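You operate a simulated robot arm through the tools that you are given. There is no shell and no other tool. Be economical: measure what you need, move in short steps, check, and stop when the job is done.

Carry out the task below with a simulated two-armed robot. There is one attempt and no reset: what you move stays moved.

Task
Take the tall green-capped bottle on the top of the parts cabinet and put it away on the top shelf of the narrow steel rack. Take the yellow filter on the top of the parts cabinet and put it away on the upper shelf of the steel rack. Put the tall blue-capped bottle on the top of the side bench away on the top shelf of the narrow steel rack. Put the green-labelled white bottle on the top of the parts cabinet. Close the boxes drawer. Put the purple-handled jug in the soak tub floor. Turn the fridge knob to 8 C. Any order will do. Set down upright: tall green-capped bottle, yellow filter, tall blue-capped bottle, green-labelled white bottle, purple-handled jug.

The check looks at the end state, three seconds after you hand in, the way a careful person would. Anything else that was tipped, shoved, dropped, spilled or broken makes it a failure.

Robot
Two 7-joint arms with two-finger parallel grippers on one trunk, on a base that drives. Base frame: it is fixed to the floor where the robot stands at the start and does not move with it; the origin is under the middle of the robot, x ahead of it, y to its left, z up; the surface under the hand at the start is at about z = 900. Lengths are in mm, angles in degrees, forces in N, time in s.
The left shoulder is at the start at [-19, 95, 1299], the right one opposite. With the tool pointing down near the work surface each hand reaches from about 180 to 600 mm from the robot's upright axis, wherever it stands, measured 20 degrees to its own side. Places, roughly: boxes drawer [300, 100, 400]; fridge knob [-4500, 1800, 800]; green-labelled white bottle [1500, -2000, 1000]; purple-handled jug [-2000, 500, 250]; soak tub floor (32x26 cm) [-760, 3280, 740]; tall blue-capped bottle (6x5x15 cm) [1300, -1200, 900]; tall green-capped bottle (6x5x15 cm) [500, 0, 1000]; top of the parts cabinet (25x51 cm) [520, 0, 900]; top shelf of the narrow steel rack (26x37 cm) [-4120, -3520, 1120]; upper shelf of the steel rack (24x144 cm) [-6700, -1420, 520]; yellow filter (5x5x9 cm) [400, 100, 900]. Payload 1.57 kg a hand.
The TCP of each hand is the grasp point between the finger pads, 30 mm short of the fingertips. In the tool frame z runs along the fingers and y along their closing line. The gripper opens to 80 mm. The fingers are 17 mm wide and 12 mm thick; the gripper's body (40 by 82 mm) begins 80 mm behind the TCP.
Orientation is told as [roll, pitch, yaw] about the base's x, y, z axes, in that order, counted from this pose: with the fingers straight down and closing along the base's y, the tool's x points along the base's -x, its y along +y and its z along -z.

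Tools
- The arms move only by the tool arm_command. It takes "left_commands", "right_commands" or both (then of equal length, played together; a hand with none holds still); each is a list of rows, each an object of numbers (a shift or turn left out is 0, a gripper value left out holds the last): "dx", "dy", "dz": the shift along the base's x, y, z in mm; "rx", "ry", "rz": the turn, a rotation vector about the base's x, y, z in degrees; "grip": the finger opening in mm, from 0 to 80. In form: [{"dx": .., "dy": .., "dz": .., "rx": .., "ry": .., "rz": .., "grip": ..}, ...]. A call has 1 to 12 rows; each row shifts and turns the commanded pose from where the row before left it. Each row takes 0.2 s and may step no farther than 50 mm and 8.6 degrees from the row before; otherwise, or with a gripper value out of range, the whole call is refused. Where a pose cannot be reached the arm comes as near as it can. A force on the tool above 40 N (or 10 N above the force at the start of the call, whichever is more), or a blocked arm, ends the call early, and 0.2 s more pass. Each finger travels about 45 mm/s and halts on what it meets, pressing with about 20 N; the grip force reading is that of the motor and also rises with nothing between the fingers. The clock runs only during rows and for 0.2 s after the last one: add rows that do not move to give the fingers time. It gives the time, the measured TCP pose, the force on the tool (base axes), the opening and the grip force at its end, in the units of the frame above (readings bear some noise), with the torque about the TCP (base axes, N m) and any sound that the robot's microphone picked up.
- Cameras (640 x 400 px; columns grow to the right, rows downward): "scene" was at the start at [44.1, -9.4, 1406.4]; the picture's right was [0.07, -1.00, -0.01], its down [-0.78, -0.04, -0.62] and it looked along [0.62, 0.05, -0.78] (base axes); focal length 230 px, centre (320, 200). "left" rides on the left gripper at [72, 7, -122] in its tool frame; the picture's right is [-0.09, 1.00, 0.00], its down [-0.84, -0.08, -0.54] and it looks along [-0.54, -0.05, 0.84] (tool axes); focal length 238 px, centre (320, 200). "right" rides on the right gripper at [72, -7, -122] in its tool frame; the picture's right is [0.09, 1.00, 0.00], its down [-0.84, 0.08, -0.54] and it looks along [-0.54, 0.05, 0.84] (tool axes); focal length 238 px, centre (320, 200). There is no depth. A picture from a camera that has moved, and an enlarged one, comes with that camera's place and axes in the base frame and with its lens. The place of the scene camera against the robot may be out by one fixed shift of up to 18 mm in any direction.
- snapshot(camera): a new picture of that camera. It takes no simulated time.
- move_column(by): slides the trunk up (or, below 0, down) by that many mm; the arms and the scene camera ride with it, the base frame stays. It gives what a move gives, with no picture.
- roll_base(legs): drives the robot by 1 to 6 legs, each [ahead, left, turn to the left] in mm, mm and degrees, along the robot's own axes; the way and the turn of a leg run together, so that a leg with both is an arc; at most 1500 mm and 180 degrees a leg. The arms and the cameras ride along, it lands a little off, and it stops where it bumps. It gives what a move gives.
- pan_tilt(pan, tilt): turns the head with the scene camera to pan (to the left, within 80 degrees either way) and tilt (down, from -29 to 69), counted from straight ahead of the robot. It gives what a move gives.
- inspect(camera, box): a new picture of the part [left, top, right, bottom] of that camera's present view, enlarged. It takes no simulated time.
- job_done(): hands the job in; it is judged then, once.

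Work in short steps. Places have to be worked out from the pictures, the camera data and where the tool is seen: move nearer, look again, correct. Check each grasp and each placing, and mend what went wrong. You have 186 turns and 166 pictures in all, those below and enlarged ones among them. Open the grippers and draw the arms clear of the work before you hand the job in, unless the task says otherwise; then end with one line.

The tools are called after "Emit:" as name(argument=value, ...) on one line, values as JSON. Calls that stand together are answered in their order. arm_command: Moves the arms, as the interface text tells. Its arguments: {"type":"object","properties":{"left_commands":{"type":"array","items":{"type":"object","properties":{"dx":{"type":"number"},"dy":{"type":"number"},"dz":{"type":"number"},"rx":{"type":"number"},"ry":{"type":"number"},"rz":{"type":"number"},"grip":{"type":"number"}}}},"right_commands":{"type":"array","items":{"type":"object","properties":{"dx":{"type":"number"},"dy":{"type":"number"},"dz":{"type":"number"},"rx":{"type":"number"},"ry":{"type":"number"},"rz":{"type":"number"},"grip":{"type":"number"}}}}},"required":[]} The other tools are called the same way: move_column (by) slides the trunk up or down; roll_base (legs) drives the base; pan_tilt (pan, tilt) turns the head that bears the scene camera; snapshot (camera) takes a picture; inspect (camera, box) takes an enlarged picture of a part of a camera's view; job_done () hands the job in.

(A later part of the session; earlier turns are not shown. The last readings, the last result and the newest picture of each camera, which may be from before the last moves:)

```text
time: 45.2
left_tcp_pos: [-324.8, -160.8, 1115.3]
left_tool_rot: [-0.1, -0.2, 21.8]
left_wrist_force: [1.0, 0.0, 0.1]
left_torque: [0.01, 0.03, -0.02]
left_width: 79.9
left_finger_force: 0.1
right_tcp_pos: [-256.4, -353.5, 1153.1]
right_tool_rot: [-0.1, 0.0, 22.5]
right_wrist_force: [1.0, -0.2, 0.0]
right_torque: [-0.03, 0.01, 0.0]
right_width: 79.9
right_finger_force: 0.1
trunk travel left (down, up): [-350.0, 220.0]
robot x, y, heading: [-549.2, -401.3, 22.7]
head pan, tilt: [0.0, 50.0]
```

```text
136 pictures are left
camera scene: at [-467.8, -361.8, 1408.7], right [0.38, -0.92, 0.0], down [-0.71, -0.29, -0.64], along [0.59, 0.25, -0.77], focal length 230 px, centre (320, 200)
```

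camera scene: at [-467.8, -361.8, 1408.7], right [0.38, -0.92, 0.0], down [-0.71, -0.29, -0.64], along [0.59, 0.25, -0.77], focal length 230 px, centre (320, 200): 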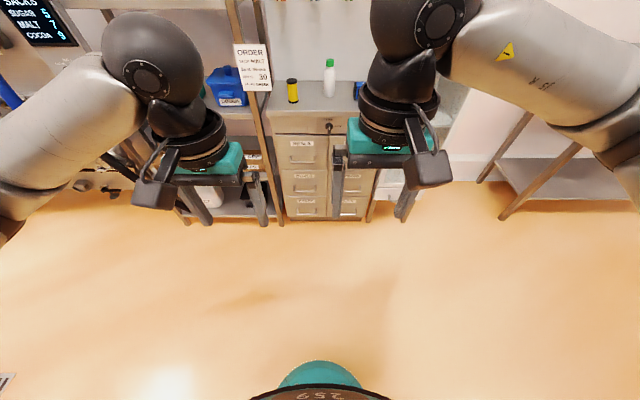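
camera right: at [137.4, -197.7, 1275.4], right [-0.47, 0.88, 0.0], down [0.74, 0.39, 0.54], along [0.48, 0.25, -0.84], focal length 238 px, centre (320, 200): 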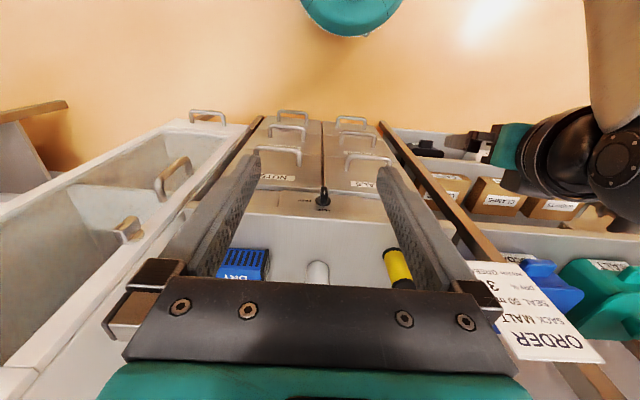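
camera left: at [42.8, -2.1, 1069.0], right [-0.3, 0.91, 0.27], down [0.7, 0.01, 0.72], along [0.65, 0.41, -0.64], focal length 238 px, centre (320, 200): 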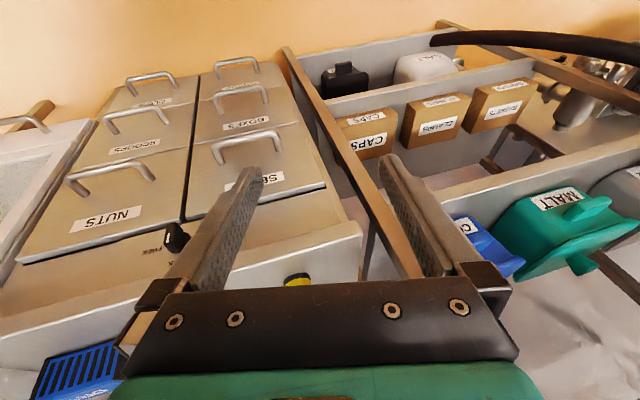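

Arm restored. From this view the filter base is near (400, 131) and the green-capped bottle base near (513, -1). I drive up to the cabinet and check with the wrist cameras.

Emit:
roll_base(legs=[[640, 50, 0]])

Emit:
snapshot(camera="scene")

Emit:
snapshot(camera="left")

Emit:
snapshot(camera="right")

```text
time: 48.8
left_tcp_pos: [247.3, 132.6, 1113.9]
left_tool_rot: [0.0, -0.2, 21.5]
left_wrist_force: [-0.3, 0.4, -0.4]
left_torque: [-0.03, 0.03, 0.03]
left_width: 80.0
left_finger_force: 0.1
right_tcp_pos: [315.6, -62.7, 1153.1]
right_tool_rot: [0.0, 0.0, 22.5]
right_wrist_force: [-0.8, -0.9, -0.2]
right_torque: [-0.02, -0.01, 0.02]
right_width: 80.0
right_finger_force: 0.1
trunk travel left (down, up): [-350.0, 220.0]
robot x, y, heading: [22.2, -108.0, 22.6]
head pan, tilt: [0.0, 50.0]
```

```text
135 pictures are left
camera scene: at [105.0, -70.2, 1408.6], right [0.38, -0.92, 0.0], down [-0.71, -0.29, -0.64], along [0.59, 0.25, -0.77], focal length 230 px, centre (320, 200)
```

scene: 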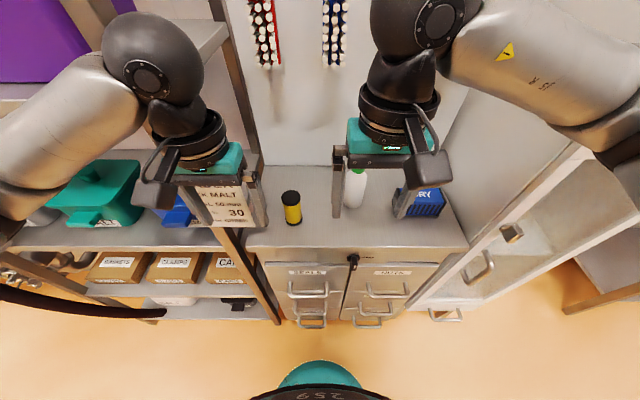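

```text
134 pictures are left
camera left: at [178.7, 112.3, 1236.4], right [-0.28, 0.96, 0.0], down [0.8, 0.24, 0.54], along [0.52, 0.15, -0.84], focal length 238 px, centre (320, 200)
```

left: 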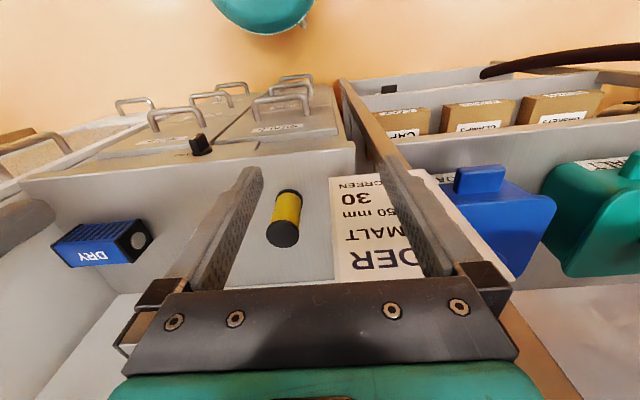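

```text
133 pictures are left
camera right: at [252.4, -96.4, 1275.3], right [-0.47, 0.88, 0.0], down [0.74, 0.39, 0.54], along [0.48, 0.25, -0.84], focal length 238 px, centre (320, 200)
```

right: 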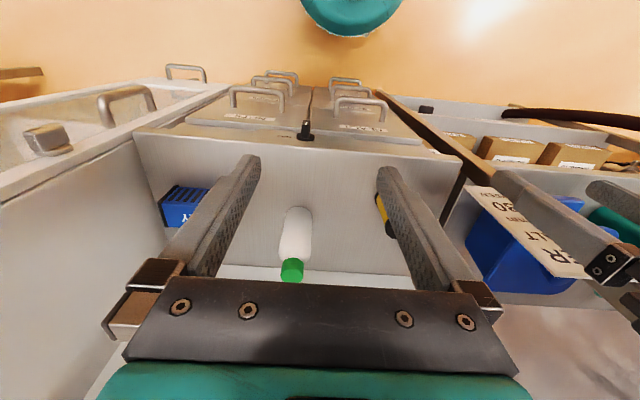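

Filter at about (402, 128), bottle at about (505, -6); the ORDER card hangs at (293, 157), z 1000–1146, so the left hand goes right first, then forward. I move both hands above their objects.

Emit:
arm_command(left_commands=[{"dx": 12, "dy": -28.5, "grip": 72}, {"dx": 12, "dy": -28.5}, {"dx": 32.6, "dy": 13.4}, {"dx": 32.6, "dy": 13.4}, {"dx": 32.6, "dy": 13.4}, {"dx": 32.6, "dy": 13.4}, {}], right_commands=[{"dx": 31.5, "dy": 9.5}, {"dx": 31.5, "dy": 9.5}, {"dx": 31.5, "dy": 9.5}, {"dx": 31.5, "dy": 9.5}, {"dx": 31.5, "dy": 9.5}, {"dx": 31.5, "dy": 9.5}, {}])

Emit:
snapshot(camera="left")

Emit:
snapshot(camera="right")

```text
time: 50.5
left_tcp_pos: [377.7, 117.0, 1118.0]
left_tool_rot: [0.1, -1.0, 21.1]
left_wrist_force: [0.6, -0.6, 0.1]
left_torque: [0.03, -0.04, 0.01]
left_width: 72.1
left_finger_force: 0.0
right_tcp_pos: [484.4, -13.0, 1162.7]
right_tool_rot: [0.1, -1.1, 22.9]
right_wrist_force: [-0.4, 0.5, 0.5]
right_torque: [0.02, 0.0, 0.05]
right_width: 80.0
right_finger_force: 0.0
trunk travel left (down, up): [-350.0, 220.0]
robot x, y, heading: [21.9, -109.0, 22.8]
head pan, tilt: [0.0, 50.0]
stopped in row 7 (left hand): the arm was blocked; the commanded pose is now the measured one
```

```text
132 pictures are left
camera left: at [306.4, 96.9, 1239.2], right [-0.27, 0.96, 0.0], down [0.8, 0.22, 0.56], along [0.54, 0.15, -0.83], focal length 238 px, centre (320, 200)
```

left: 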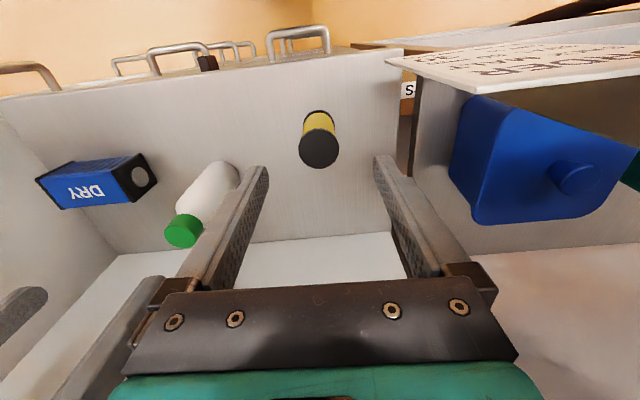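

```text
131 pictures are left
camera right: at [418.1, -48.9, 1284.2], right [-0.47, 0.88, 0.0], down [0.73, 0.39, 0.56], along [0.49, 0.26, -0.83], focal length 238 px, centre (320, 200)
```

right: 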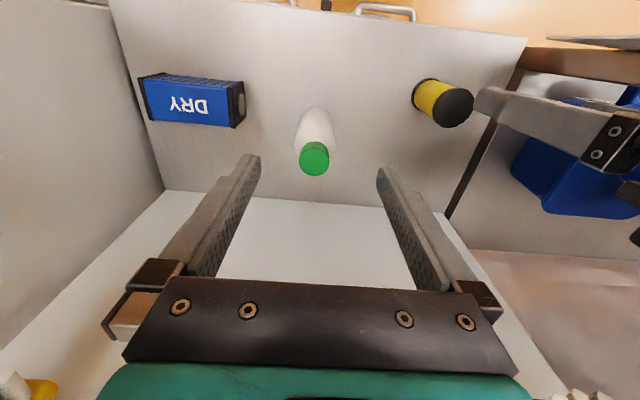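

The left arm reported a block. I check the scene for what it touches.

Emit:
snapshot(camera="scene")

```text
130 pictures are left
camera scene: at [79.0, -82.6, 1410.8], right [0.39, -0.92, 0.0], down [-0.69, -0.29, -0.66], along [0.61, 0.26, -0.75], focal length 230 px, centre (320, 200)
```

scene: 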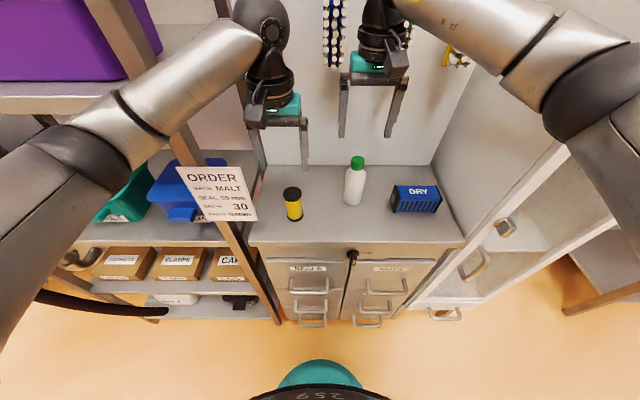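

The left forearm leans on the shelf post. I withdraw the left hand and will instead take the filter with the right hand; robot shifts 60 mm left after the retreat.

Emit:
arm_command(left_commands=[{"dx": -32.6, "dy": -13.4}, {"dx": -32.6, "dy": -13.4}, {"dx": -32.6, "dy": -13.4}, {"dx": -32.6, "dy": -13.4}, {"dx": -30, "dy": 20}, {}])

Emit:
roll_base(legs=[[0, 60, 0]])

Emit:
arm_command(right_commands=[{"dx": -20, "dy": 28}, {"dx": -20, "dy": 28}, {"dx": -20, "dy": 28}, {}])

Emit:
snapshot(camera="right")

Emit:
snapshot(camera="scene")

```text
time: 52.0
left_tcp_pos: [236.6, 93.0, 1109.1]
left_tool_rot: [0.0, 0.3, 21.2]
left_wrist_force: [-0.4, -0.1, -0.1]
left_torque: [-0.01, -0.01, 0.0]
left_width: 71.8
left_finger_force: 0.0
right_tcp_pos: [505.5, -6.4, 1154.1]
right_tool_rot: [0.0, 0.0, 22.6]
right_wrist_force: [0.1, 0.5, 0.3]
right_torque: [-0.02, 0.03, 0.03]
right_width: 80.1
right_finger_force: 0.1
trunk travel left (down, up): [-350.0, 220.0]
robot x, y, heading: [19.3, -107.9, 22.5]
head pan, tilt: [0.0, 50.0]
```

```text
time: 52.9
left_tcp_pos: [212.0, 146.5, 1110.9]
left_tool_rot: [-0.1, 0.3, 21.2]
left_wrist_force: [-0.4, -0.6, 0.2]
left_torque: [-0.03, -0.01, 0.01]
left_width: 72.0
left_finger_force: 0.0
right_tcp_pos: [480.5, 50.9, 1153.8]
right_tool_rot: [-0.1, 0.0, 22.6]
right_wrist_force: [0.4, -0.1, 0.4]
right_torque: [-0.02, 0.0, 0.01]
right_width: 79.9
right_finger_force: 0.0
trunk travel left (down, up): [-350.0, 220.0]
robot x, y, heading: [-5.2, -52.9, 22.5]
head pan, tilt: [0.0, 50.0]
```

```text
time: 53.9
left_tcp_pos: [212.5, 146.9, 1110.3]
left_tool_rot: [0.1, 0.4, 21.2]
left_wrist_force: [0.0, -0.2, 0.2]
left_torque: [0.01, -0.01, -0.01]
left_width: 71.6
left_finger_force: 0.0
right_tcp_pos: [420.4, 133.0, 1154.1]
right_tool_rot: [0.1, 0.0, 22.6]
right_wrist_force: [0.1, -0.1, 0.0]
right_torque: [0.01, -0.03, 0.01]
right_width: 80.1
right_finger_force: 0.1
trunk travel left (down, up): [-350.0, 220.0]
robot x, y, heading: [-0.8, -56.8, 22.6]
head pan, tilt: [0.0, 50.0]
```

```text
129 pictures are left
camera right: at [357.0, 99.2, 1276.2], right [-0.47, 0.88, 0.0], down [0.74, 0.39, 0.54], along [0.48, 0.25, -0.84], focal length 238 px, centre (320, 200)
```

right: 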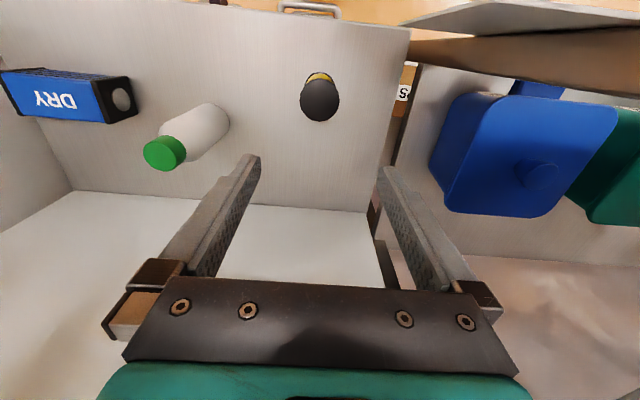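

```text
128 pictures are left
camera scene: at [80.6, -16.6, 1408.6], right [0.38, -0.92, 0.0], down [-0.71, -0.29, -0.64], along [0.59, 0.25, -0.77], focal length 230 px, centre (320, 200)
```

scene: 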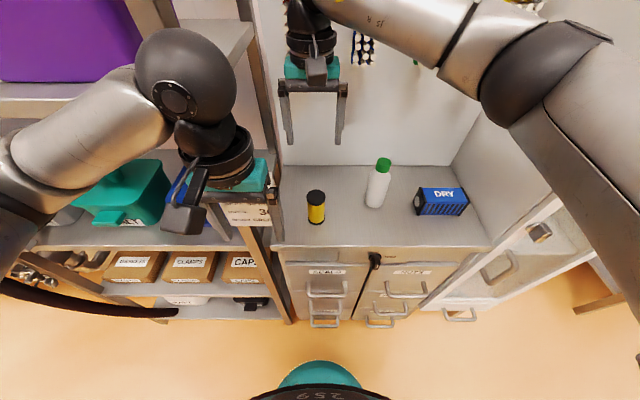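

Filter top fixes at (403, 124). I line up and go down to just above it, then look.

Emit:
arm_command(right_commands=[{"dx": -17, "dy": -9, "dz": -20, "grip": 70}, {"dz": -40}, {"dz": -40}, {"dz": -24}, {}])

Emit:
snapshot(camera="right")

```text
time: 55.1
left_tcp_pos: [212.3, 148.1, 1110.3]
left_tool_rot: [-0.1, 0.3, 21.2]
left_wrist_force: [-1.3, 0.0, -0.8]
left_torque: [-0.01, -0.01, 0.02]
left_width: 71.9
left_finger_force: 0.1
right_tcp_pos: [404.2, 124.5, 1029.1]
right_tool_rot: [0.0, 0.0, 22.6]
right_wrist_force: [0.1, -0.1, 0.5]
right_torque: [0.01, 0.0, 0.0]
right_width: 70.1
right_finger_force: 0.0
trunk travel left (down, up): [-350.0, 220.0]
robot x, y, heading: [2.2, -53.3, 22.6]
head pan, tilt: [0.0, 50.0]
```

```text
127 pictures are left
camera right: at [340.8, 90.6, 1150.9], right [-0.47, 0.88, 0.0], down [0.74, 0.39, 0.54], along [0.48, 0.25, -0.84], focal length 238 px, centre (320, 200)
```

right: 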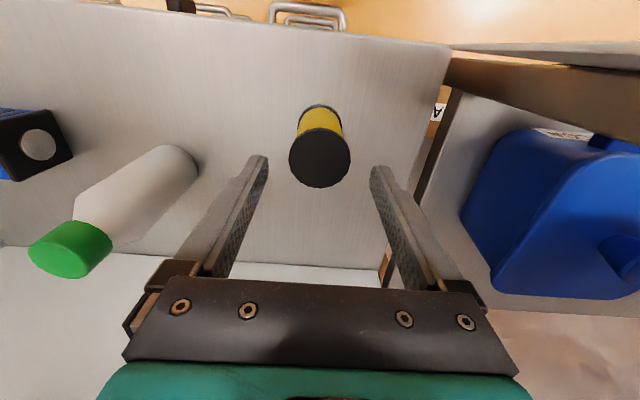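

Aligned within 3 mm. I descend to grip height and close.

Emit:
arm_command(right_commands=[{"dx": -2, "dy": -2, "dz": -42}, {"dz": -42}, {"grip": 30}, {"grip": 30}, {"grip": 30}, {}])

Emit:
snapshot(camera="right")

```text
time: 56.5
left_tcp_pos: [213.2, 147.3, 1109.5]
left_tool_rot: [-0.1, 0.3, 21.2]
left_wrist_force: [-0.3, 0.2, 0.0]
left_torque: [-0.01, -0.01, 0.03]
left_width: 72.0
left_finger_force: 0.2
right_tcp_pos: [402.0, 122.2, 945.6]
right_tool_rot: [0.0, 0.0, 22.6]
right_wrist_force: [-0.1, 0.2, 0.0]
right_torque: [0.02, -0.02, 0.04]
right_width: 44.9
right_finger_force: 20.2
trunk travel left (down, up): [-350.0, 220.0]
robot x, y, heading: [-4.9, -56.0, 22.6]
head pan, tilt: [0.0, 50.0]
```

```text
126 pictures are left
camera right: at [338.7, 88.1, 1067.7], right [-0.47, 0.88, 0.0], down [0.74, 0.39, 0.54], along [0.48, 0.25, -0.84], focal length 238 px, centre (320, 200)
```

right: 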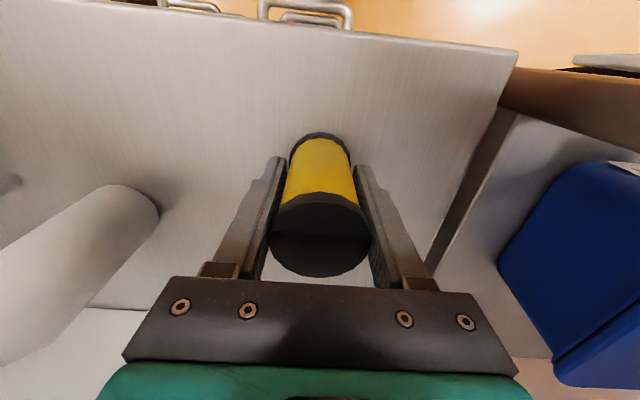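

Filter held (45 mm). I lift it and draw it back to the right side of the robot.

Emit:
arm_command(right_commands=[{"dz": 45}, {"dz": 45}, {"dz": 45}, {"dz": 45}, {"dx": -25, "dy": -37}, {"dx": -25, "dy": -37}, {"dx": -25, "dy": -37}, {"dx": -25, "dy": -37}, {}])

Emit:
roll_base(legs=[[0, -225, 0]])

Emit:
snapshot(camera="scene")

Emit:
snapshot(camera="left")

```text
time: 58.5
left_tcp_pos: [213.5, 147.9, 1110.2]
left_tool_rot: [-0.1, 0.4, 21.3]
left_wrist_force: [-0.5, 0.3, 0.9]
left_torque: [-0.04, -0.03, 0.0]
left_width: 71.8
left_finger_force: 0.0
right_tcp_pos: [301.6, -25.4, 1125.9]
right_tool_rot: [0.0, 0.0, 22.7]
right_wrist_force: [0.6, -1.0, -1.0]
right_torque: [-0.02, -0.01, 0.0]
right_width: 44.8
right_finger_force: 19.8
trunk travel left (down, up): [-350.0, 220.0]
robot x, y, heading: [-2.6, -55.0, 22.6]
head pan, tilt: [0.0, 50.0]
```

```text
time: 60.2
left_tcp_pos: [299.5, -60.7, 1110.1]
left_tool_rot: [-0.1, 0.3, 21.2]
left_wrist_force: [-0.1, -0.5, 0.9]
left_torque: [0.03, 0.03, 0.03]
left_width: 71.8
left_finger_force: 0.1
right_tcp_pos: [388.6, -231.7, 1126.1]
right_tool_rot: [0.1, 0.0, 22.6]
right_wrist_force: [-0.4, -0.5, -0.6]
right_torque: [0.04, 0.0, 0.0]
right_width: 44.6
right_finger_force: 19.8
trunk travel left (down, up): [-350.0, 220.0]
robot x, y, heading: [79.0, -262.0, 22.9]
head pan, tilt: [0.0, 50.0]
```

```text
125 pictures are left
camera scene: at [166.7, -223.3, 1408.6], right [0.38, -0.92, 0.0], down [-0.71, -0.29, -0.64], along [0.59, 0.25, -0.77], focal length 230 px, centre (320, 200)
```

scene: 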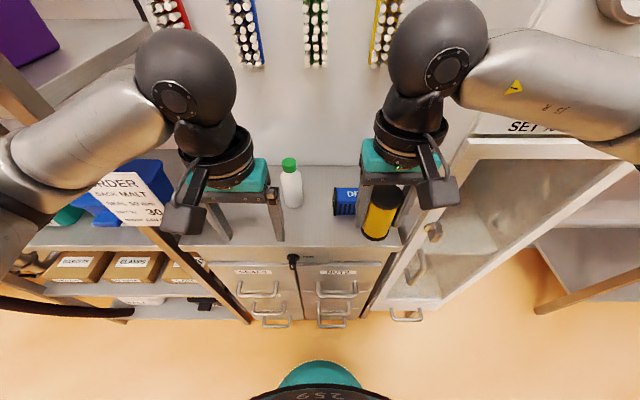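

```text
124 pictures are left
camera left: at [231.8, -79.3, 1232.2], right [-0.27, 0.96, 0.0], down [0.81, 0.23, 0.54], along [0.52, 0.15, -0.84], focal length 238 px, centre (320, 200)
```

left: 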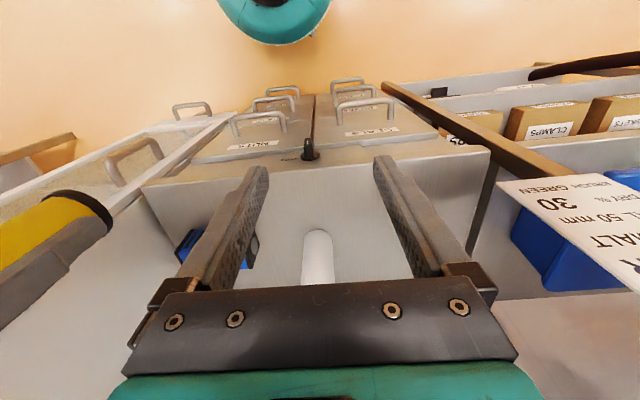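

I move the left hand above the green-capped bottle and look.

Emit:
arm_command(left_commands=[{"dx": 41, "dy": 11, "dz": 15, "grip": 80}, {"dx": 41, "dy": 11, "dz": 15}, {"dx": 41, "dy": 11, "dz": 10}, {"dx": 41, "dy": 11}, {"dx": 41, "dy": 11}, {}])

Emit:
snapshot(camera="left")

Emit:
snapshot(camera="scene")

```text
time: 61.6
left_tcp_pos: [505.3, -3.2, 1150.4]
left_tool_rot: [0.0, 0.1, 21.1]
left_wrist_force: [0.4, -0.2, 1.0]
left_torque: [0.04, -0.05, 0.0]
left_width: 80.0
left_finger_force: 0.0
right_tcp_pos: [387.1, -231.3, 1125.6]
right_tool_rot: [-0.1, -0.1, 22.6]
right_wrist_force: [-0.3, 0.3, -0.8]
right_torque: [0.0, 0.0, -0.02]
right_width: 44.8
right_finger_force: 20.3
trunk travel left (down, up): [-350.0, 220.0]
robot x, y, heading: [82.9, -257.9, 22.6]
head pan, tilt: [0.0, 50.0]
```

```text
123 pictures are left
camera left: at [436.2, -22.4, 1272.7], right [-0.27, 0.96, 0.0], down [0.81, 0.23, 0.54], along [0.52, 0.15, -0.84], focal length 238 px, centre (320, 200)
```

left: 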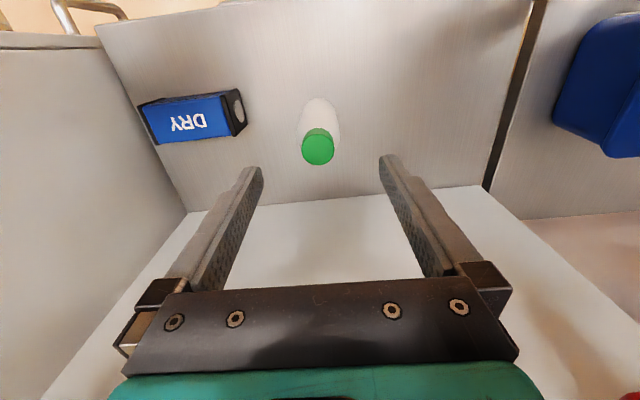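

```text
122 pictures are left
camera scene: at [165.9, -222.3, 1408.7], right [0.38, -0.92, 0.0], down [-0.71, -0.29, -0.64], along [0.59, 0.25, -0.77], focal length 230 px, centre (320, 200)
```

scene: 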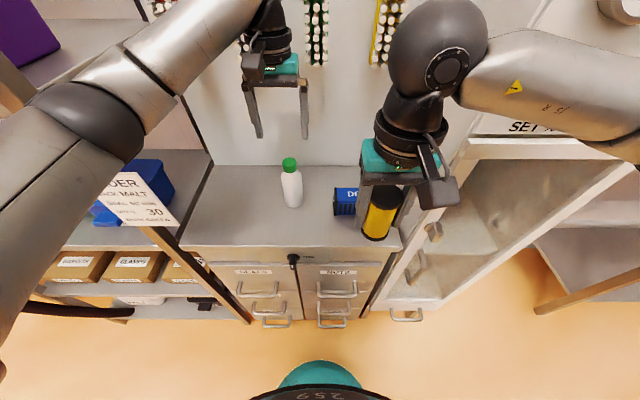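

Bottle axis refines to about (513, -2). The left elbow is close to the post, so I shift the base 60 mm right and 40 mm back, then re-centre the hand.

Emit:
roll_base(legs=[[-40, -60, 0]])

Emit:
arm_command(left_commands=[{"dx": 11, "dy": 36}, {"dx": 11, "dy": 36}, {}])

Emit:
snapshot(camera="left")

Emit:
snapshot(camera="scene")

```text
time: 62.6
left_tcp_pos: [490.5, -74.1, 1150.6]
left_tool_rot: [0.1, 0.2, 21.2]
left_wrist_force: [0.3, -0.7, 0.4]
left_torque: [0.03, 0.01, 0.01]
left_width: 80.1
left_finger_force: 0.1
right_tcp_pos: [374.6, -302.6, 1124.9]
right_tool_rot: [0.0, -0.1, 22.7]
right_wrist_force: [0.3, -0.6, -0.3]
right_torque: [0.05, -0.02, -0.01]
right_width: 44.9
right_finger_force: 20.1
trunk travel left (down, up): [-350.0, 220.0]
robot x, y, heading: [72.8, -331.1, 22.6]
head pan, tilt: [0.0, 50.0]
```

```text
time: 63.5
left_tcp_pos: [512.0, -3.3, 1150.7]
left_tool_rot: [-0.1, 0.3, 21.1]
left_wrist_force: [0.9, -0.9, -0.5]
left_torque: [0.0, -0.04, -0.03]
left_width: 80.0
left_finger_force: 0.0
right_tcp_pos: [373.8, -300.9, 1125.2]
right_tool_rot: [0.0, 0.0, 22.7]
right_wrist_force: [-0.2, 0.3, -1.5]
right_torque: [0.01, 0.0, -0.02]
right_width: 44.9
right_finger_force: 19.9
trunk travel left (down, up): [-350.0, 220.0]
robot x, y, heading: [66.1, -327.7, 22.5]
head pan, tilt: [0.0, 50.0]
```

```text
121 pictures are left
camera left: at [444.6, -22.0, 1272.0], right [-0.27, 0.96, 0.0], down [0.81, 0.23, 0.54], along [0.52, 0.15, -0.84], focal length 238 px, centre (320, 200)
```

left: 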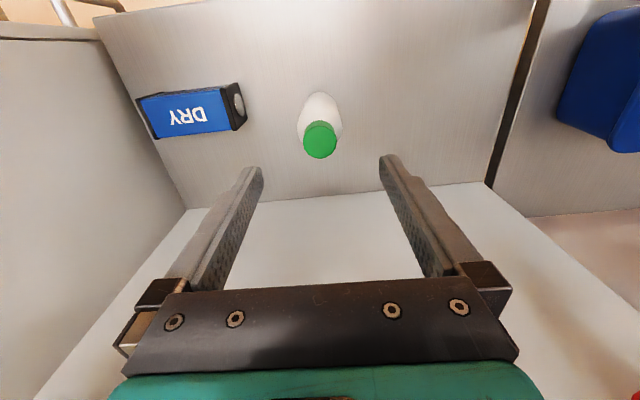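

```text
120 pictures are left
camera scene: at [152.7, -292.8, 1408.7], right [0.38, -0.92, 0.0], down [-0.71, -0.29, -0.64], along [0.59, 0.25, -0.77], focal length 230 px, centre (320, 200)
```

scene: 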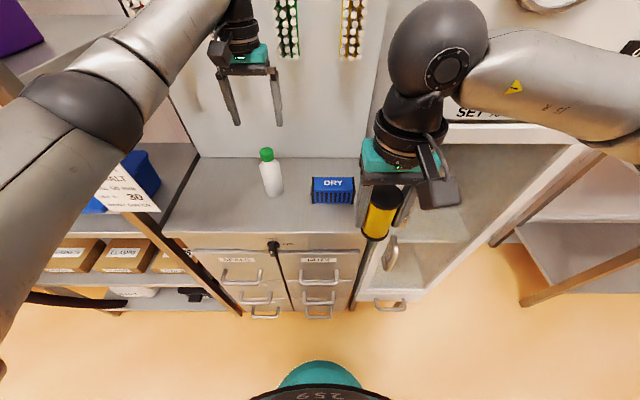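

Cap axis at about (516, -1). I descend around the bottle to z≈985 and close.

Emit:
arm_command(left_commands=[{"dx": 3, "dy": 1.5, "dz": -25}, {"dz": -35}, {"dz": -35}, {"dz": -35}, {"dz": -35}, {}])

Emit:
snapshot(camera="left")

```text
time: 64.8
left_tcp_pos: [516.5, -0.3, 985.3]
left_tool_rot: [0.0, 0.3, 21.1]
left_wrist_force: [-0.8, 0.1, -0.6]
left_torque: [0.01, -0.01, -0.01]
left_width: 80.2
left_finger_force: 0.1
right_tcp_pos: [374.3, -301.5, 1125.9]
right_tool_rot: [-0.1, 0.0, 22.7]
right_wrist_force: [0.3, 0.6, -0.8]
right_torque: [0.02, 0.04, -0.04]
right_width: 44.6
right_finger_force: 19.6
trunk travel left (down, up): [-350.0, 220.0]
robot x, y, heading: [71.7, -329.3, 22.7]
head pan, tilt: [0.0, 50.0]
```

```text
119 pictures are left
camera left: at [448.0, -19.3, 1106.9], right [-0.27, 0.96, 0.0], down [0.81, 0.23, 0.54], along [0.52, 0.15, -0.84], focal length 238 px, centre (320, 200)
```

left: 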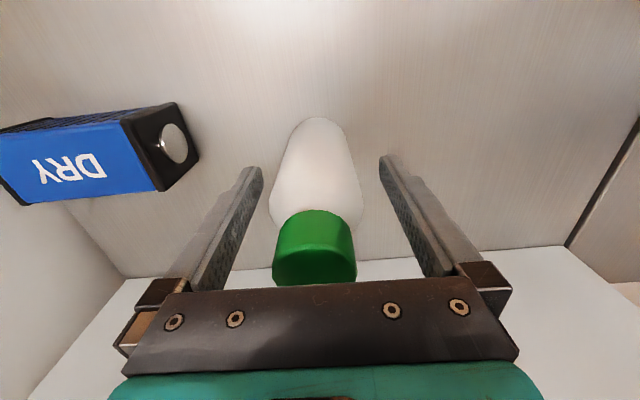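

Centred between the fingers; I close and lift slightly.

Emit:
arm_command(left_commands=[{"grip": 35}, {"grip": 35}, {"grip": 35}, {}, {"dz": 40}, {"dz": 45}, {"dz": 45}, {"dz": 45}, {}])

Emit:
snapshot(camera="left")

```text
time: 66.8
left_tcp_pos: [515.9, -0.6, 1160.1]
left_tool_rot: [-0.1, 0.5, 21.2]
left_wrist_force: [-0.3, -0.5, -2.2]
left_torque: [-0.01, -0.01, -0.02]
left_width: 51.1
left_finger_force: 20.2
right_tcp_pos: [375.2, -301.5, 1124.7]
right_tool_rot: [0.1, 0.0, 22.6]
right_wrist_force: [0.0, -0.2, -0.6]
right_torque: [-0.01, 0.0, 0.0]
right_width: 44.8
right_finger_force: 20.4
trunk travel left (down, up): [-350.0, 220.0]
robot x, y, heading: [71.3, -333.9, 22.5]
head pan, tilt: [0.0, 50.0]
```

```text
118 pictures are left
camera left: at [448.0, -18.6, 1282.5], right [-0.27, 0.96, 0.0], down [0.81, 0.23, 0.54], along [0.52, 0.15, -0.84], focal length 238 px, centre (320, 200)
```

left: 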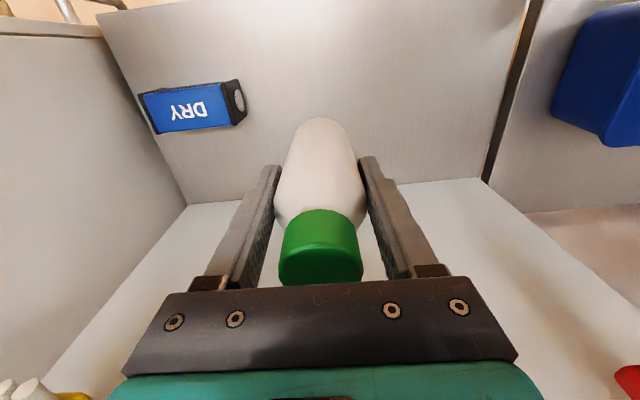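

Both items are held. I retract the left hand, back away, and turn toward the far side of the room to see the way.

Emit:
arm_command(left_commands=[{"dx": -37, "dy": -15}, {"dx": -37, "dy": -15}, {"dx": -37, "dy": -15}, {"dx": -37, "dy": -15}, {"dx": -37, "dy": -15}, {}])

Emit:
roll_base(legs=[[-500, 0, 0], [0, 0, -120]])

Emit:
pan_tilt(pan=-40, tilt=18)

Emit:
snapshot(camera="scene")

Emit:
pan_tilt(pan=30, tilt=18)

Emit:
snapshot(camera="scene")

```text
time: 68.2
left_tcp_pos: [331.2, -74.4, 1160.2]
left_tool_rot: [0.0, 0.4, 21.2]
left_wrist_force: [0.1, 0.7, -1.9]
left_torque: [-0.01, 0.06, 0.0]
left_width: 51.3
left_finger_force: 20.1
right_tcp_pos: [375.5, -301.6, 1125.8]
right_tool_rot: [-0.1, 0.0, 22.6]
right_wrist_force: [0.5, -0.5, -1.3]
right_torque: [0.01, 0.02, 0.03]
right_width: 44.4
right_finger_force: 19.7
trunk travel left (down, up): [-350.0, 220.0]
robot x, y, heading: [72.3, -330.9, 22.7]
head pan, tilt: [0.0, 50.0]
```

```text
time: 76.2
left_tcp_pos: [-293.2, -877.4, 1160.3]
left_tool_rot: [-0.2, 0.2, -97.1]
left_wrist_force: [-0.2, -0.2, -1.9]
left_torque: [0.01, -0.01, 0.05]
left_width: 51.2
left_finger_force: 19.9
right_tcp_pos: [-513.8, -807.9, 1126.2]
right_tool_rot: [0.0, 0.0, -95.6]
right_wrist_force: [-0.6, -0.2, -1.8]
right_torque: [-0.05, 0.0, 0.03]
right_width: 44.3
right_finger_force: 20.2
trunk travel left (down, up): [-350.0, 220.0]
robot x, y, heading: [-394.6, -529.1, -95.5]
head pan, tilt: [0.0, 50.0]
```

```text
time: 77.2
left_tcp_pos: [-291.8, -877.5, 1160.5]
left_tool_rot: [-0.1, 0.2, -97.1]
left_wrist_force: [0.1, -0.5, -2.3]
left_torque: [0.03, 0.0, -0.01]
left_width: 51.2
left_finger_force: 19.6
right_tcp_pos: [-512.9, -808.6, 1125.9]
right_tool_rot: [0.0, 0.1, -95.6]
right_wrist_force: [-0.5, -0.4, -1.0]
right_torque: [0.01, 0.03, -0.01]
right_width: 44.5
right_finger_force: 19.8
trunk travel left (down, up): [-350.0, 220.0]
robot x, y, heading: [-395.9, -525.0, -95.4]
head pan, tilt: [-40.0, 18.0]
```

```text
117 pictures are left
camera scene: at [-461.5, -597.0, 1457.4], right [-0.7, 0.71, 0.0], down [0.22, 0.22, -0.95], along [-0.68, -0.67, -0.31], focal length 230 px, centre (320, 200)
```

scene: 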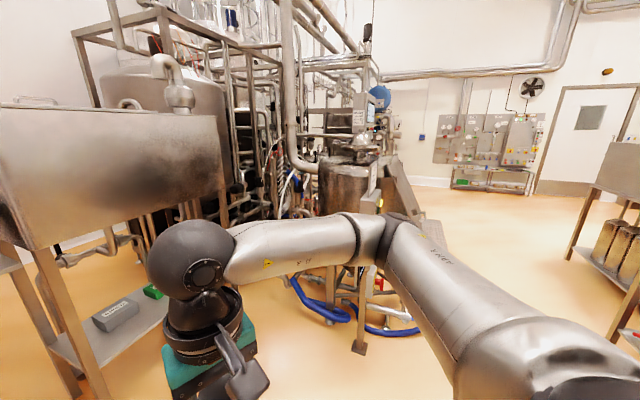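

```text
time: 78.6
left_tcp_pos: [-292.6, -877.3, 1160.4]
left_tool_rot: [-0.1, 0.3, -97.1]
left_wrist_force: [0.2, -0.8, -1.2]
left_torque: [0.0, 0.01, -0.03]
left_width: 51.2
left_finger_force: 20.0
right_tcp_pos: [-513.0, -809.2, 1123.5]
right_tool_rot: [0.0, 0.0, -95.6]
right_wrist_force: [-0.2, -0.5, -1.1]
right_torque: [-0.02, -0.01, -0.04]
right_width: 44.5
right_finger_force: 19.9
trunk travel left (down, up): [-350.0, 220.0]
robot x, y, heading: [-396.1, -528.2, -95.3]
head pan, tilt: [30.0, 18.0]
```

```text
116 pictures are left
camera scene: at [-356.4, -616.7, 1457.5], right [-0.91, -0.41, 0.0], down [-0.13, 0.28, -0.95], along [0.39, -0.87, -0.31], focal length 230 px, centre (320, 200)
```

scene: 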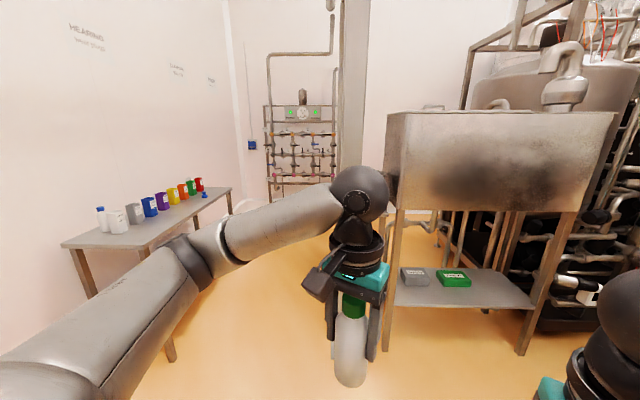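

The direct way is blocked by the tank structure, but a corridor runs along y≈-650 towards -x. I turn and drive along it.

Emit:
roll_base(legs=[[0, 0, -82], [1450, 0, 0], [1450, 0, 0]])

Emit:
snapshot(camera="scene")

Emit:
pan_tilt(pan=-30, tilt=18)

Emit:
snapshot(camera="scene")

```text
time: 96.3
left_tcp_pos: [-3654.9, -789.3, 1159.7]
left_tool_rot: [0.0, 0.2, -179.2]
left_wrist_force: [0.1, -1.0, -1.8]
left_torque: [-0.02, 0.02, 0.01]
left_width: 51.1
left_finger_force: 20.0
right_tcp_pos: [-3615.0, -561.4, 1126.6]
right_tool_rot: [0.1, 0.0, -177.8]
right_wrist_force: [-0.1, 0.2, 0.7]
right_torque: [-0.01, 0.02, -0.03]
right_width: 44.1
right_finger_force: 19.9
trunk travel left (down, up): [-350.0, 220.0]
robot x, y, heading: [-3319.1, -641.1, -177.6]
head pan, tilt: [30.0, 18.0]
```

```text
115 pictures are left
camera scene: at [-3407.8, -685.0, 1457.5], right [-0.53, 0.85, 0.0], down [0.26, 0.16, -0.95], along [-0.8, -0.51, -0.31], focal length 230 px, centre (320, 200)
```

scene: 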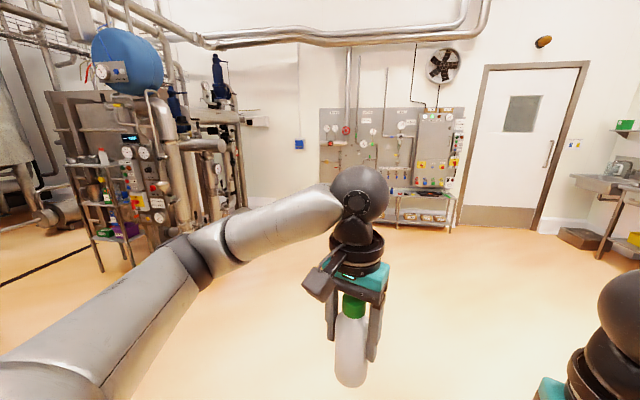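

```text
time: 97.6
left_tcp_pos: [-3652.5, -790.0, 1161.4]
left_tool_rot: [0.1, 0.3, -179.1]
left_wrist_force: [0.2, 0.2, -2.5]
left_torque: [-0.01, 0.02, 0.01]
left_width: 51.1
left_finger_force: 20.2
right_tcp_pos: [-3615.6, -561.3, 1124.8]
right_tool_rot: [0.0, 0.1, -177.8]
right_wrist_force: [-1.0, -0.3, -1.2]
right_torque: [-0.02, 0.0, 0.04]
right_width: 44.1
right_finger_force: 20.0
trunk travel left (down, up): [-350.0, 220.0]
robot x, y, heading: [-3321.2, -640.4, -177.9]
head pan, tilt: [-30.0, 18.0]
```

```text
114 pictures are left
camera scene: at [-3411.2, -591.8, 1457.5], right [0.47, 0.88, 0.0], down [0.27, -0.14, -0.95], along [-0.84, 0.44, -0.31], focal length 230 px, centre (320, 200)
```

scene: 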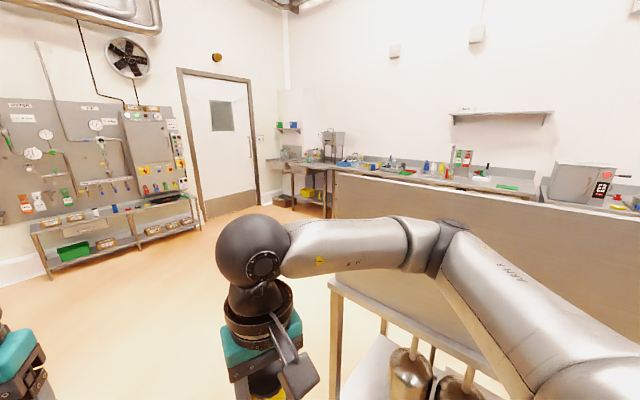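

The narrow rack stands at the left of the first view, matching (-4120, -3520). I drive to about 800 mm in front of it, facing -y.

Emit:
roll_base(legs=[[0, 0, 87.7], [1000, -365, 0], [1000, -365, 0]])

Emit:
pan_tilt(pan=0, tilt=25)

Emit:
snapshot(camera="scene")

```text
time: 110.1
left_tcp_pos: [-3781.2, -2655.4, 1162.3]
left_tool_rot: [0.0, 0.1, -91.5]
left_wrist_force: [-0.8, 0.5, -1.6]
left_torque: [0.03, -0.01, -0.04]
left_width: 51.5
left_finger_force: 19.8
right_tcp_pos: [-4013.6, -2608.9, 1125.7]
right_tool_rot: [-0.3, -0.1, -91.2]
right_wrist_force: [-0.7, 0.0, -0.5]
right_torque: [0.0, -0.02, 0.01]
right_width: 44.1
right_finger_force: 19.9
trunk travel left (down, up): [-350.0, 220.0]
robot x, y, heading: [-3915.2, -2320.2, -89.9]
head pan, tilt: [-30.0, 18.0]
stopped in leg 3: the robot was blocked; the commanded pose is now the measured one
```

```text
time: 111.1
left_tcp_pos: [-3783.9, -2655.2, 1162.6]
left_tool_rot: [0.1, -0.1, -91.5]
left_wrist_force: [0.7, -1.0, -2.6]
left_torque: [0.06, 0.0, 0.01]
left_width: 51.2
left_finger_force: 19.9
right_tcp_pos: [-4013.4, -2607.0, 1124.3]
right_tool_rot: [-0.3, -0.1, -91.0]
right_wrist_force: [-0.4, 0.1, -0.3]
right_torque: [0.02, -0.03, -0.02]
right_width: 43.9
right_finger_force: 20.2
trunk travel left (down, up): [-350.0, 220.0]
robot x, y, heading: [-3913.7, -2321.3, -90.2]
head pan, tilt: [0.0, 25.0]
```

```text
113 pictures are left
camera scene: at [-3916.7, -2411.4, 1446.9], right [-1.0, 0.0, 0.0], down [0.0, 0.42, -0.91], along [0.0, -0.91, -0.42], focal length 230 px, centre (320, 200)
```

scene: 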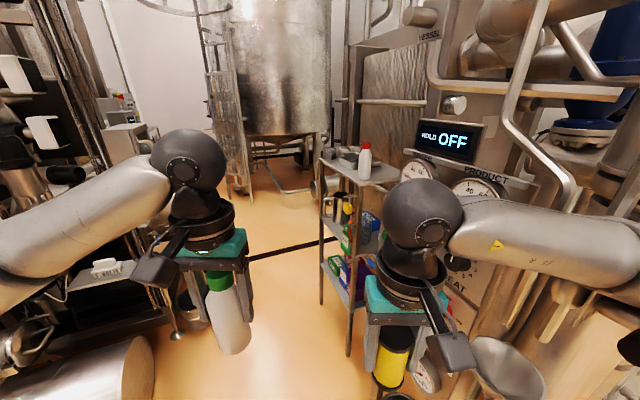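

Something blocked the base. I back off 150 mm and look to the right and left for what it met.

Emit:
roll_base(legs=[[-150, 60, 0]])

Emit:
pan_tilt(pan=-50, tilt=35)

Emit:
snapshot(camera="scene")

Emit:
pan_tilt(pan=45, tilt=35)

Emit:
snapshot(camera="scene")

```text
time: 112.5
left_tcp_pos: [-3718.7, -2511.0, 1160.2]
left_tool_rot: [-0.1, 0.3, -91.4]
left_wrist_force: [-0.1, 0.3, -1.4]
left_torque: [-0.02, 0.0, -0.03]
left_width: 51.4
left_finger_force: 19.7
right_tcp_pos: [-3950.6, -2464.0, 1123.7]
right_tool_rot: [-0.3, 0.2, -90.9]
right_wrist_force: [0.7, 0.3, -1.0]
right_torque: [0.0, 0.0, 0.01]
right_width: 44.2
right_finger_force: 20.2
trunk travel left (down, up): [-350.0, 220.0]
robot x, y, heading: [-3853.0, -2178.4, -90.0]
head pan, tilt: [0.0, 25.0]
```

```text
time: 113.7
left_tcp_pos: [-3719.5, -2512.3, 1160.2]
left_tool_rot: [0.0, 0.5, -91.3]
left_wrist_force: [0.2, 0.3, -0.9]
left_torque: [0.02, 0.02, -0.01]
left_width: 51.3
left_finger_force: 20.0
right_tcp_pos: [-3951.2, -2466.2, 1123.1]
right_tool_rot: [-0.4, 0.2, -91.0]
right_wrist_force: [0.5, 0.0, -1.0]
right_torque: [0.0, 0.04, -0.03]
right_width: 43.9
right_finger_force: 19.7
trunk travel left (down, up): [-350.0, 220.0]
robot x, y, heading: [-3855.2, -2171.6, -90.1]
head pan, tilt: [-50.0, 35.0]
```

```text
112 pictures are left
camera scene: at [-3921.5, -2234.9, 1430.4], right [-0.64, 0.77, 0.0], down [0.44, 0.37, -0.82], along [-0.63, -0.53, -0.57], focal length 230 px, centre (320, 200)
```

scene: 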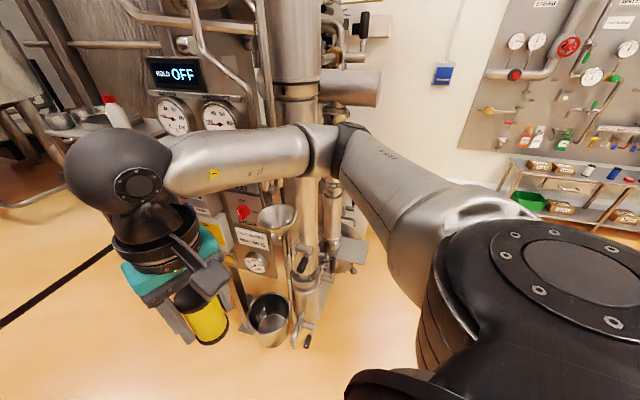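

```text
time: 115.4
left_tcp_pos: [-3719.8, -2513.0, 1160.7]
left_tool_rot: [0.0, 0.4, -91.5]
left_wrist_force: [-0.4, -0.4, -2.5]
left_torque: [-0.01, 0.01, 0.0]
left_width: 51.3
left_finger_force: 20.3
right_tcp_pos: [-3950.5, -2466.0, 1123.2]
right_tool_rot: [-0.3, 0.3, -90.9]
right_wrist_force: [1.1, 0.2, -1.4]
right_torque: [-0.02, 0.03, 0.0]
right_width: 44.0
right_finger_force: 19.9
trunk travel left (down, up): [-350.0, 220.0]
robot x, y, heading: [-3853.3, -2169.3, -90.1]
head pan, tilt: [45.0, 35.0]
```

```text
111 pictures are left
camera scene: at [-3791.9, -2240.7, 1430.4], right [-0.71, -0.71, 0.0], down [-0.4, 0.41, -0.82], along [0.58, -0.58, -0.57], focal length 230 px, centre (320, 200)
```

scene: 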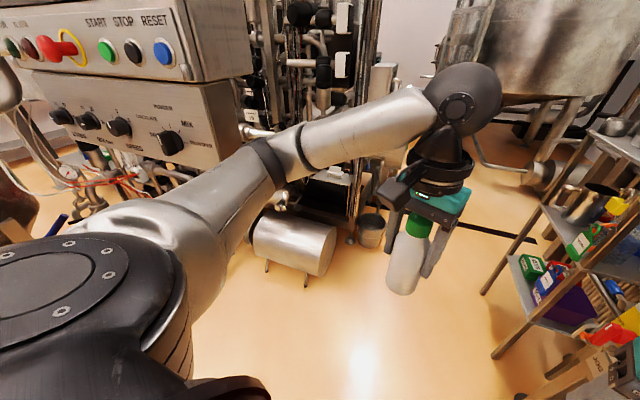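

The column near (-4260, -2575) met my right elbow; the rack's open side faces +x. I drive down the middle of the aisle, then turn to face the rack from the east, with the trunk raised.

Emit:
roll_base(legs=[[0, 100, 0], [900, 0, 0], [150, 190, 0]])

Emit:
move_column(by=220)

Emit:
pan_tilt(pan=-30, tilt=40)

Emit:
snapshot(camera="scene")

```text
time: 116.6
left_tcp_pos: [-3628.5, -2512.0, 1159.5]
left_tool_rot: [0.1, 0.8, -91.6]
left_wrist_force: [0.7, 0.1, -2.2]
left_torque: [-0.03, -0.02, -0.04]
left_width: 51.4
left_finger_force: 20.0
right_tcp_pos: [-3857.9, -2465.3, 1122.7]
right_tool_rot: [-0.2, 0.2, -90.8]
right_wrist_force: [-0.5, 0.4, -1.3]
right_torque: [0.04, -0.02, -0.02]
right_width: 44.2
right_finger_force: 20.2
trunk travel left (down, up): [-350.0, 220.0]
robot x, y, heading: [-3761.4, -2173.9, -90.3]
head pan, tilt: [45.0, 35.0]
stopped in leg 1: the robot was blocked; the commanded pose is now the measured one
```

```text
time: 118.0
left_tcp_pos: [-3634.5, -2471.1, 1226.2]
left_tool_rot: [-1.2, 13.9, -92.8]
left_wrist_force: [0.1, 0.4, -1.9]
left_torque: [-0.02, 0.01, 0.0]
left_width: 51.3
left_finger_force: 19.7
right_tcp_pos: [-3856.3, -2465.7, 1259.9]
right_tool_rot: [-0.4, 0.2, -90.8]
right_wrist_force: [-0.3, -0.1, -0.7]
right_torque: [-0.01, 0.0, 0.01]
right_width: 43.8
right_finger_force: 20.0
trunk travel left (down, up): [-484.0, 86.0]
robot x, y, heading: [-3760.5, -2169.8, -90.3]
head pan, tilt: [45.0, 35.0]
stopped: the arm was blocked; the commanded pose is now the measured one
```

```text
time: 119.5
left_tcp_pos: [-3633.1, -2472.7, 1225.6]
left_tool_rot: [-0.8, 13.6, -92.6]
left_wrist_force: [-0.9, -0.4, -1.8]
left_torque: [0.01, 0.0, 0.01]
left_width: 51.5
left_finger_force: 20.3
right_tcp_pos: [-3855.1, -2465.8, 1257.6]
right_tool_rot: [-0.2, 0.3, -90.9]
right_wrist_force: [0.6, 0.0, -0.5]
right_torque: [0.01, -0.02, 0.0]
right_width: 44.3
right_finger_force: 19.4
trunk travel left (down, up): [-484.0, 86.0]
robot x, y, heading: [-3762.4, -2171.2, -89.8]
head pan, tilt: [-30.0, 40.0]
```

```text
110 pictures are left
camera scene: at [-3802.4, -2252.0, 1557.0], right [-0.87, 0.5, 0.0], down [0.32, 0.56, -0.77], along [-0.38, -0.66, -0.64], focal length 230 px, centre (320, 200)
```

scene: 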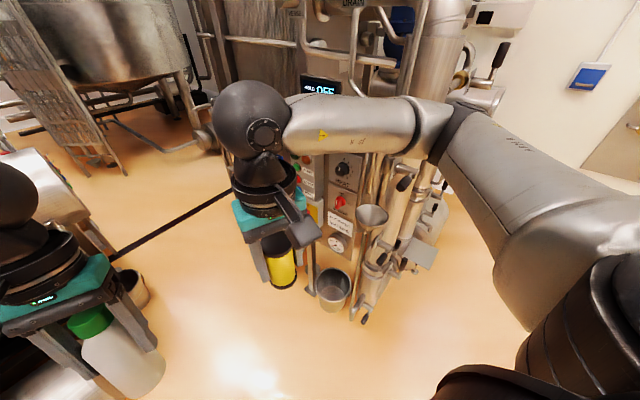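

The left arm is caught under the control box. I lower the trunk back, move 80 mm to the right, and look left.

Emit:
move_column(by=-134)

Emit:
roll_base(legs=[[0, -80, 0]])

Emit:
pan_tilt(pan=75, tilt=25)

Emit:
snapshot(camera="scene")

```text
time: 121.1
left_tcp_pos: [-3633.1, -2472.3, 1093.0]
left_tool_rot: [-0.9, 13.4, -92.5]
left_wrist_force: [0.2, 0.2, -2.0]
left_torque: [-0.03, -0.03, 0.02]
left_width: 51.4
left_finger_force: 19.7
right_tcp_pos: [-3856.4, -2464.9, 1124.2]
right_tool_rot: [-0.2, 0.2, -90.8]
right_wrist_force: [1.2, -0.2, -0.6]
right_torque: [0.02, -0.04, 0.01]
right_width: 43.8
right_finger_force: 19.5
trunk travel left (down, up): [-350.0, 220.0]
robot x, y, heading: [-3761.7, -2174.1, -90.1]
head pan, tilt: [-30.0, 40.0]
```

```text
time: 122.2
left_tcp_pos: [-3713.4, -2472.5, 1092.6]
left_tool_rot: [-0.9, 13.5, -92.6]
left_wrist_force: [0.0, -0.8, -1.4]
left_torque: [0.0, -0.03, 0.0]
left_width: 51.4
left_finger_force: 20.1
right_tcp_pos: [-3936.8, -2463.4, 1122.2]
right_tool_rot: [-0.2, 0.2, -90.8]
right_wrist_force: [0.2, 0.6, -1.2]
right_torque: [-0.02, -0.05, 0.01]
right_width: 44.5
right_finger_force: 19.8
trunk travel left (down, up): [-350.0, 220.0]
robot x, y, heading: [-3841.8, -2170.7, -90.0]
head pan, tilt: [-30.0, 40.0]
```

```text
time: 124.0
left_tcp_pos: [-3713.0, -2472.1, 1093.8]
left_tool_rot: [-0.9, 13.4, -92.6]
left_wrist_force: [-1.0, -0.4, -1.5]
left_torque: [0.02, 0.01, 0.01]
left_width: 51.3
left_finger_force: 20.3
right_tcp_pos: [-3935.8, -2465.0, 1124.0]
right_tool_rot: [-0.2, 0.2, -90.7]
right_wrist_force: [0.1, -0.3, -0.7]
right_torque: [0.0, -0.03, 0.01]
right_width: 44.0
right_finger_force: 20.3
trunk travel left (down, up): [-350.0, 220.0]
robot x, y, heading: [-3838.0, -2174.2, -89.9]
head pan, tilt: [75.0, 25.0]
```

```text
109 pictures are left
camera scene: at [-3751.0, -2201.4, 1446.4], right [-0.26, -0.97, 0.0], down [-0.41, 0.11, -0.91], along [0.88, -0.24, -0.42], focal length 230 px, centre (320, 200)
```

scene: 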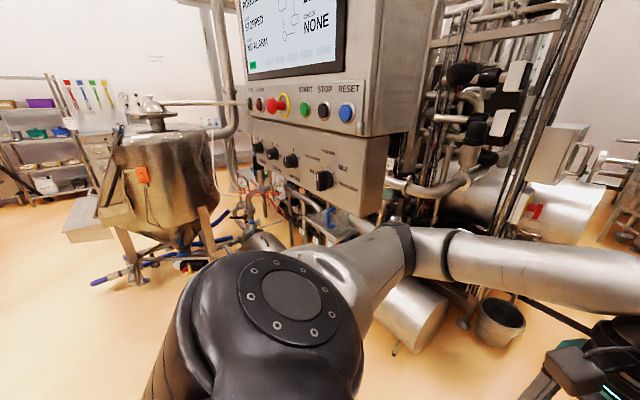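

Emit:
inspect(camera="scene", box=[235, 60, 415, 220])

```text
2.50 times, centred on (325, 140) of scene
camera zoom: at [-3751.0, -2201.4, 1446.4], right [-0.26, -0.97, 0.0], down [-0.41, 0.11, -0.91], along [0.88, -0.24, -0.42], focal length 574 px, centre (308, 350)
```

zoom: 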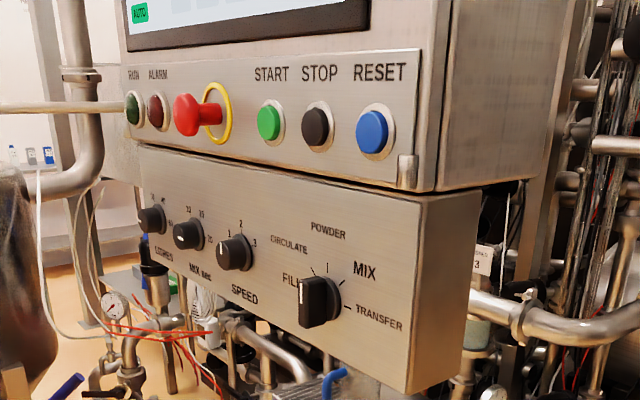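

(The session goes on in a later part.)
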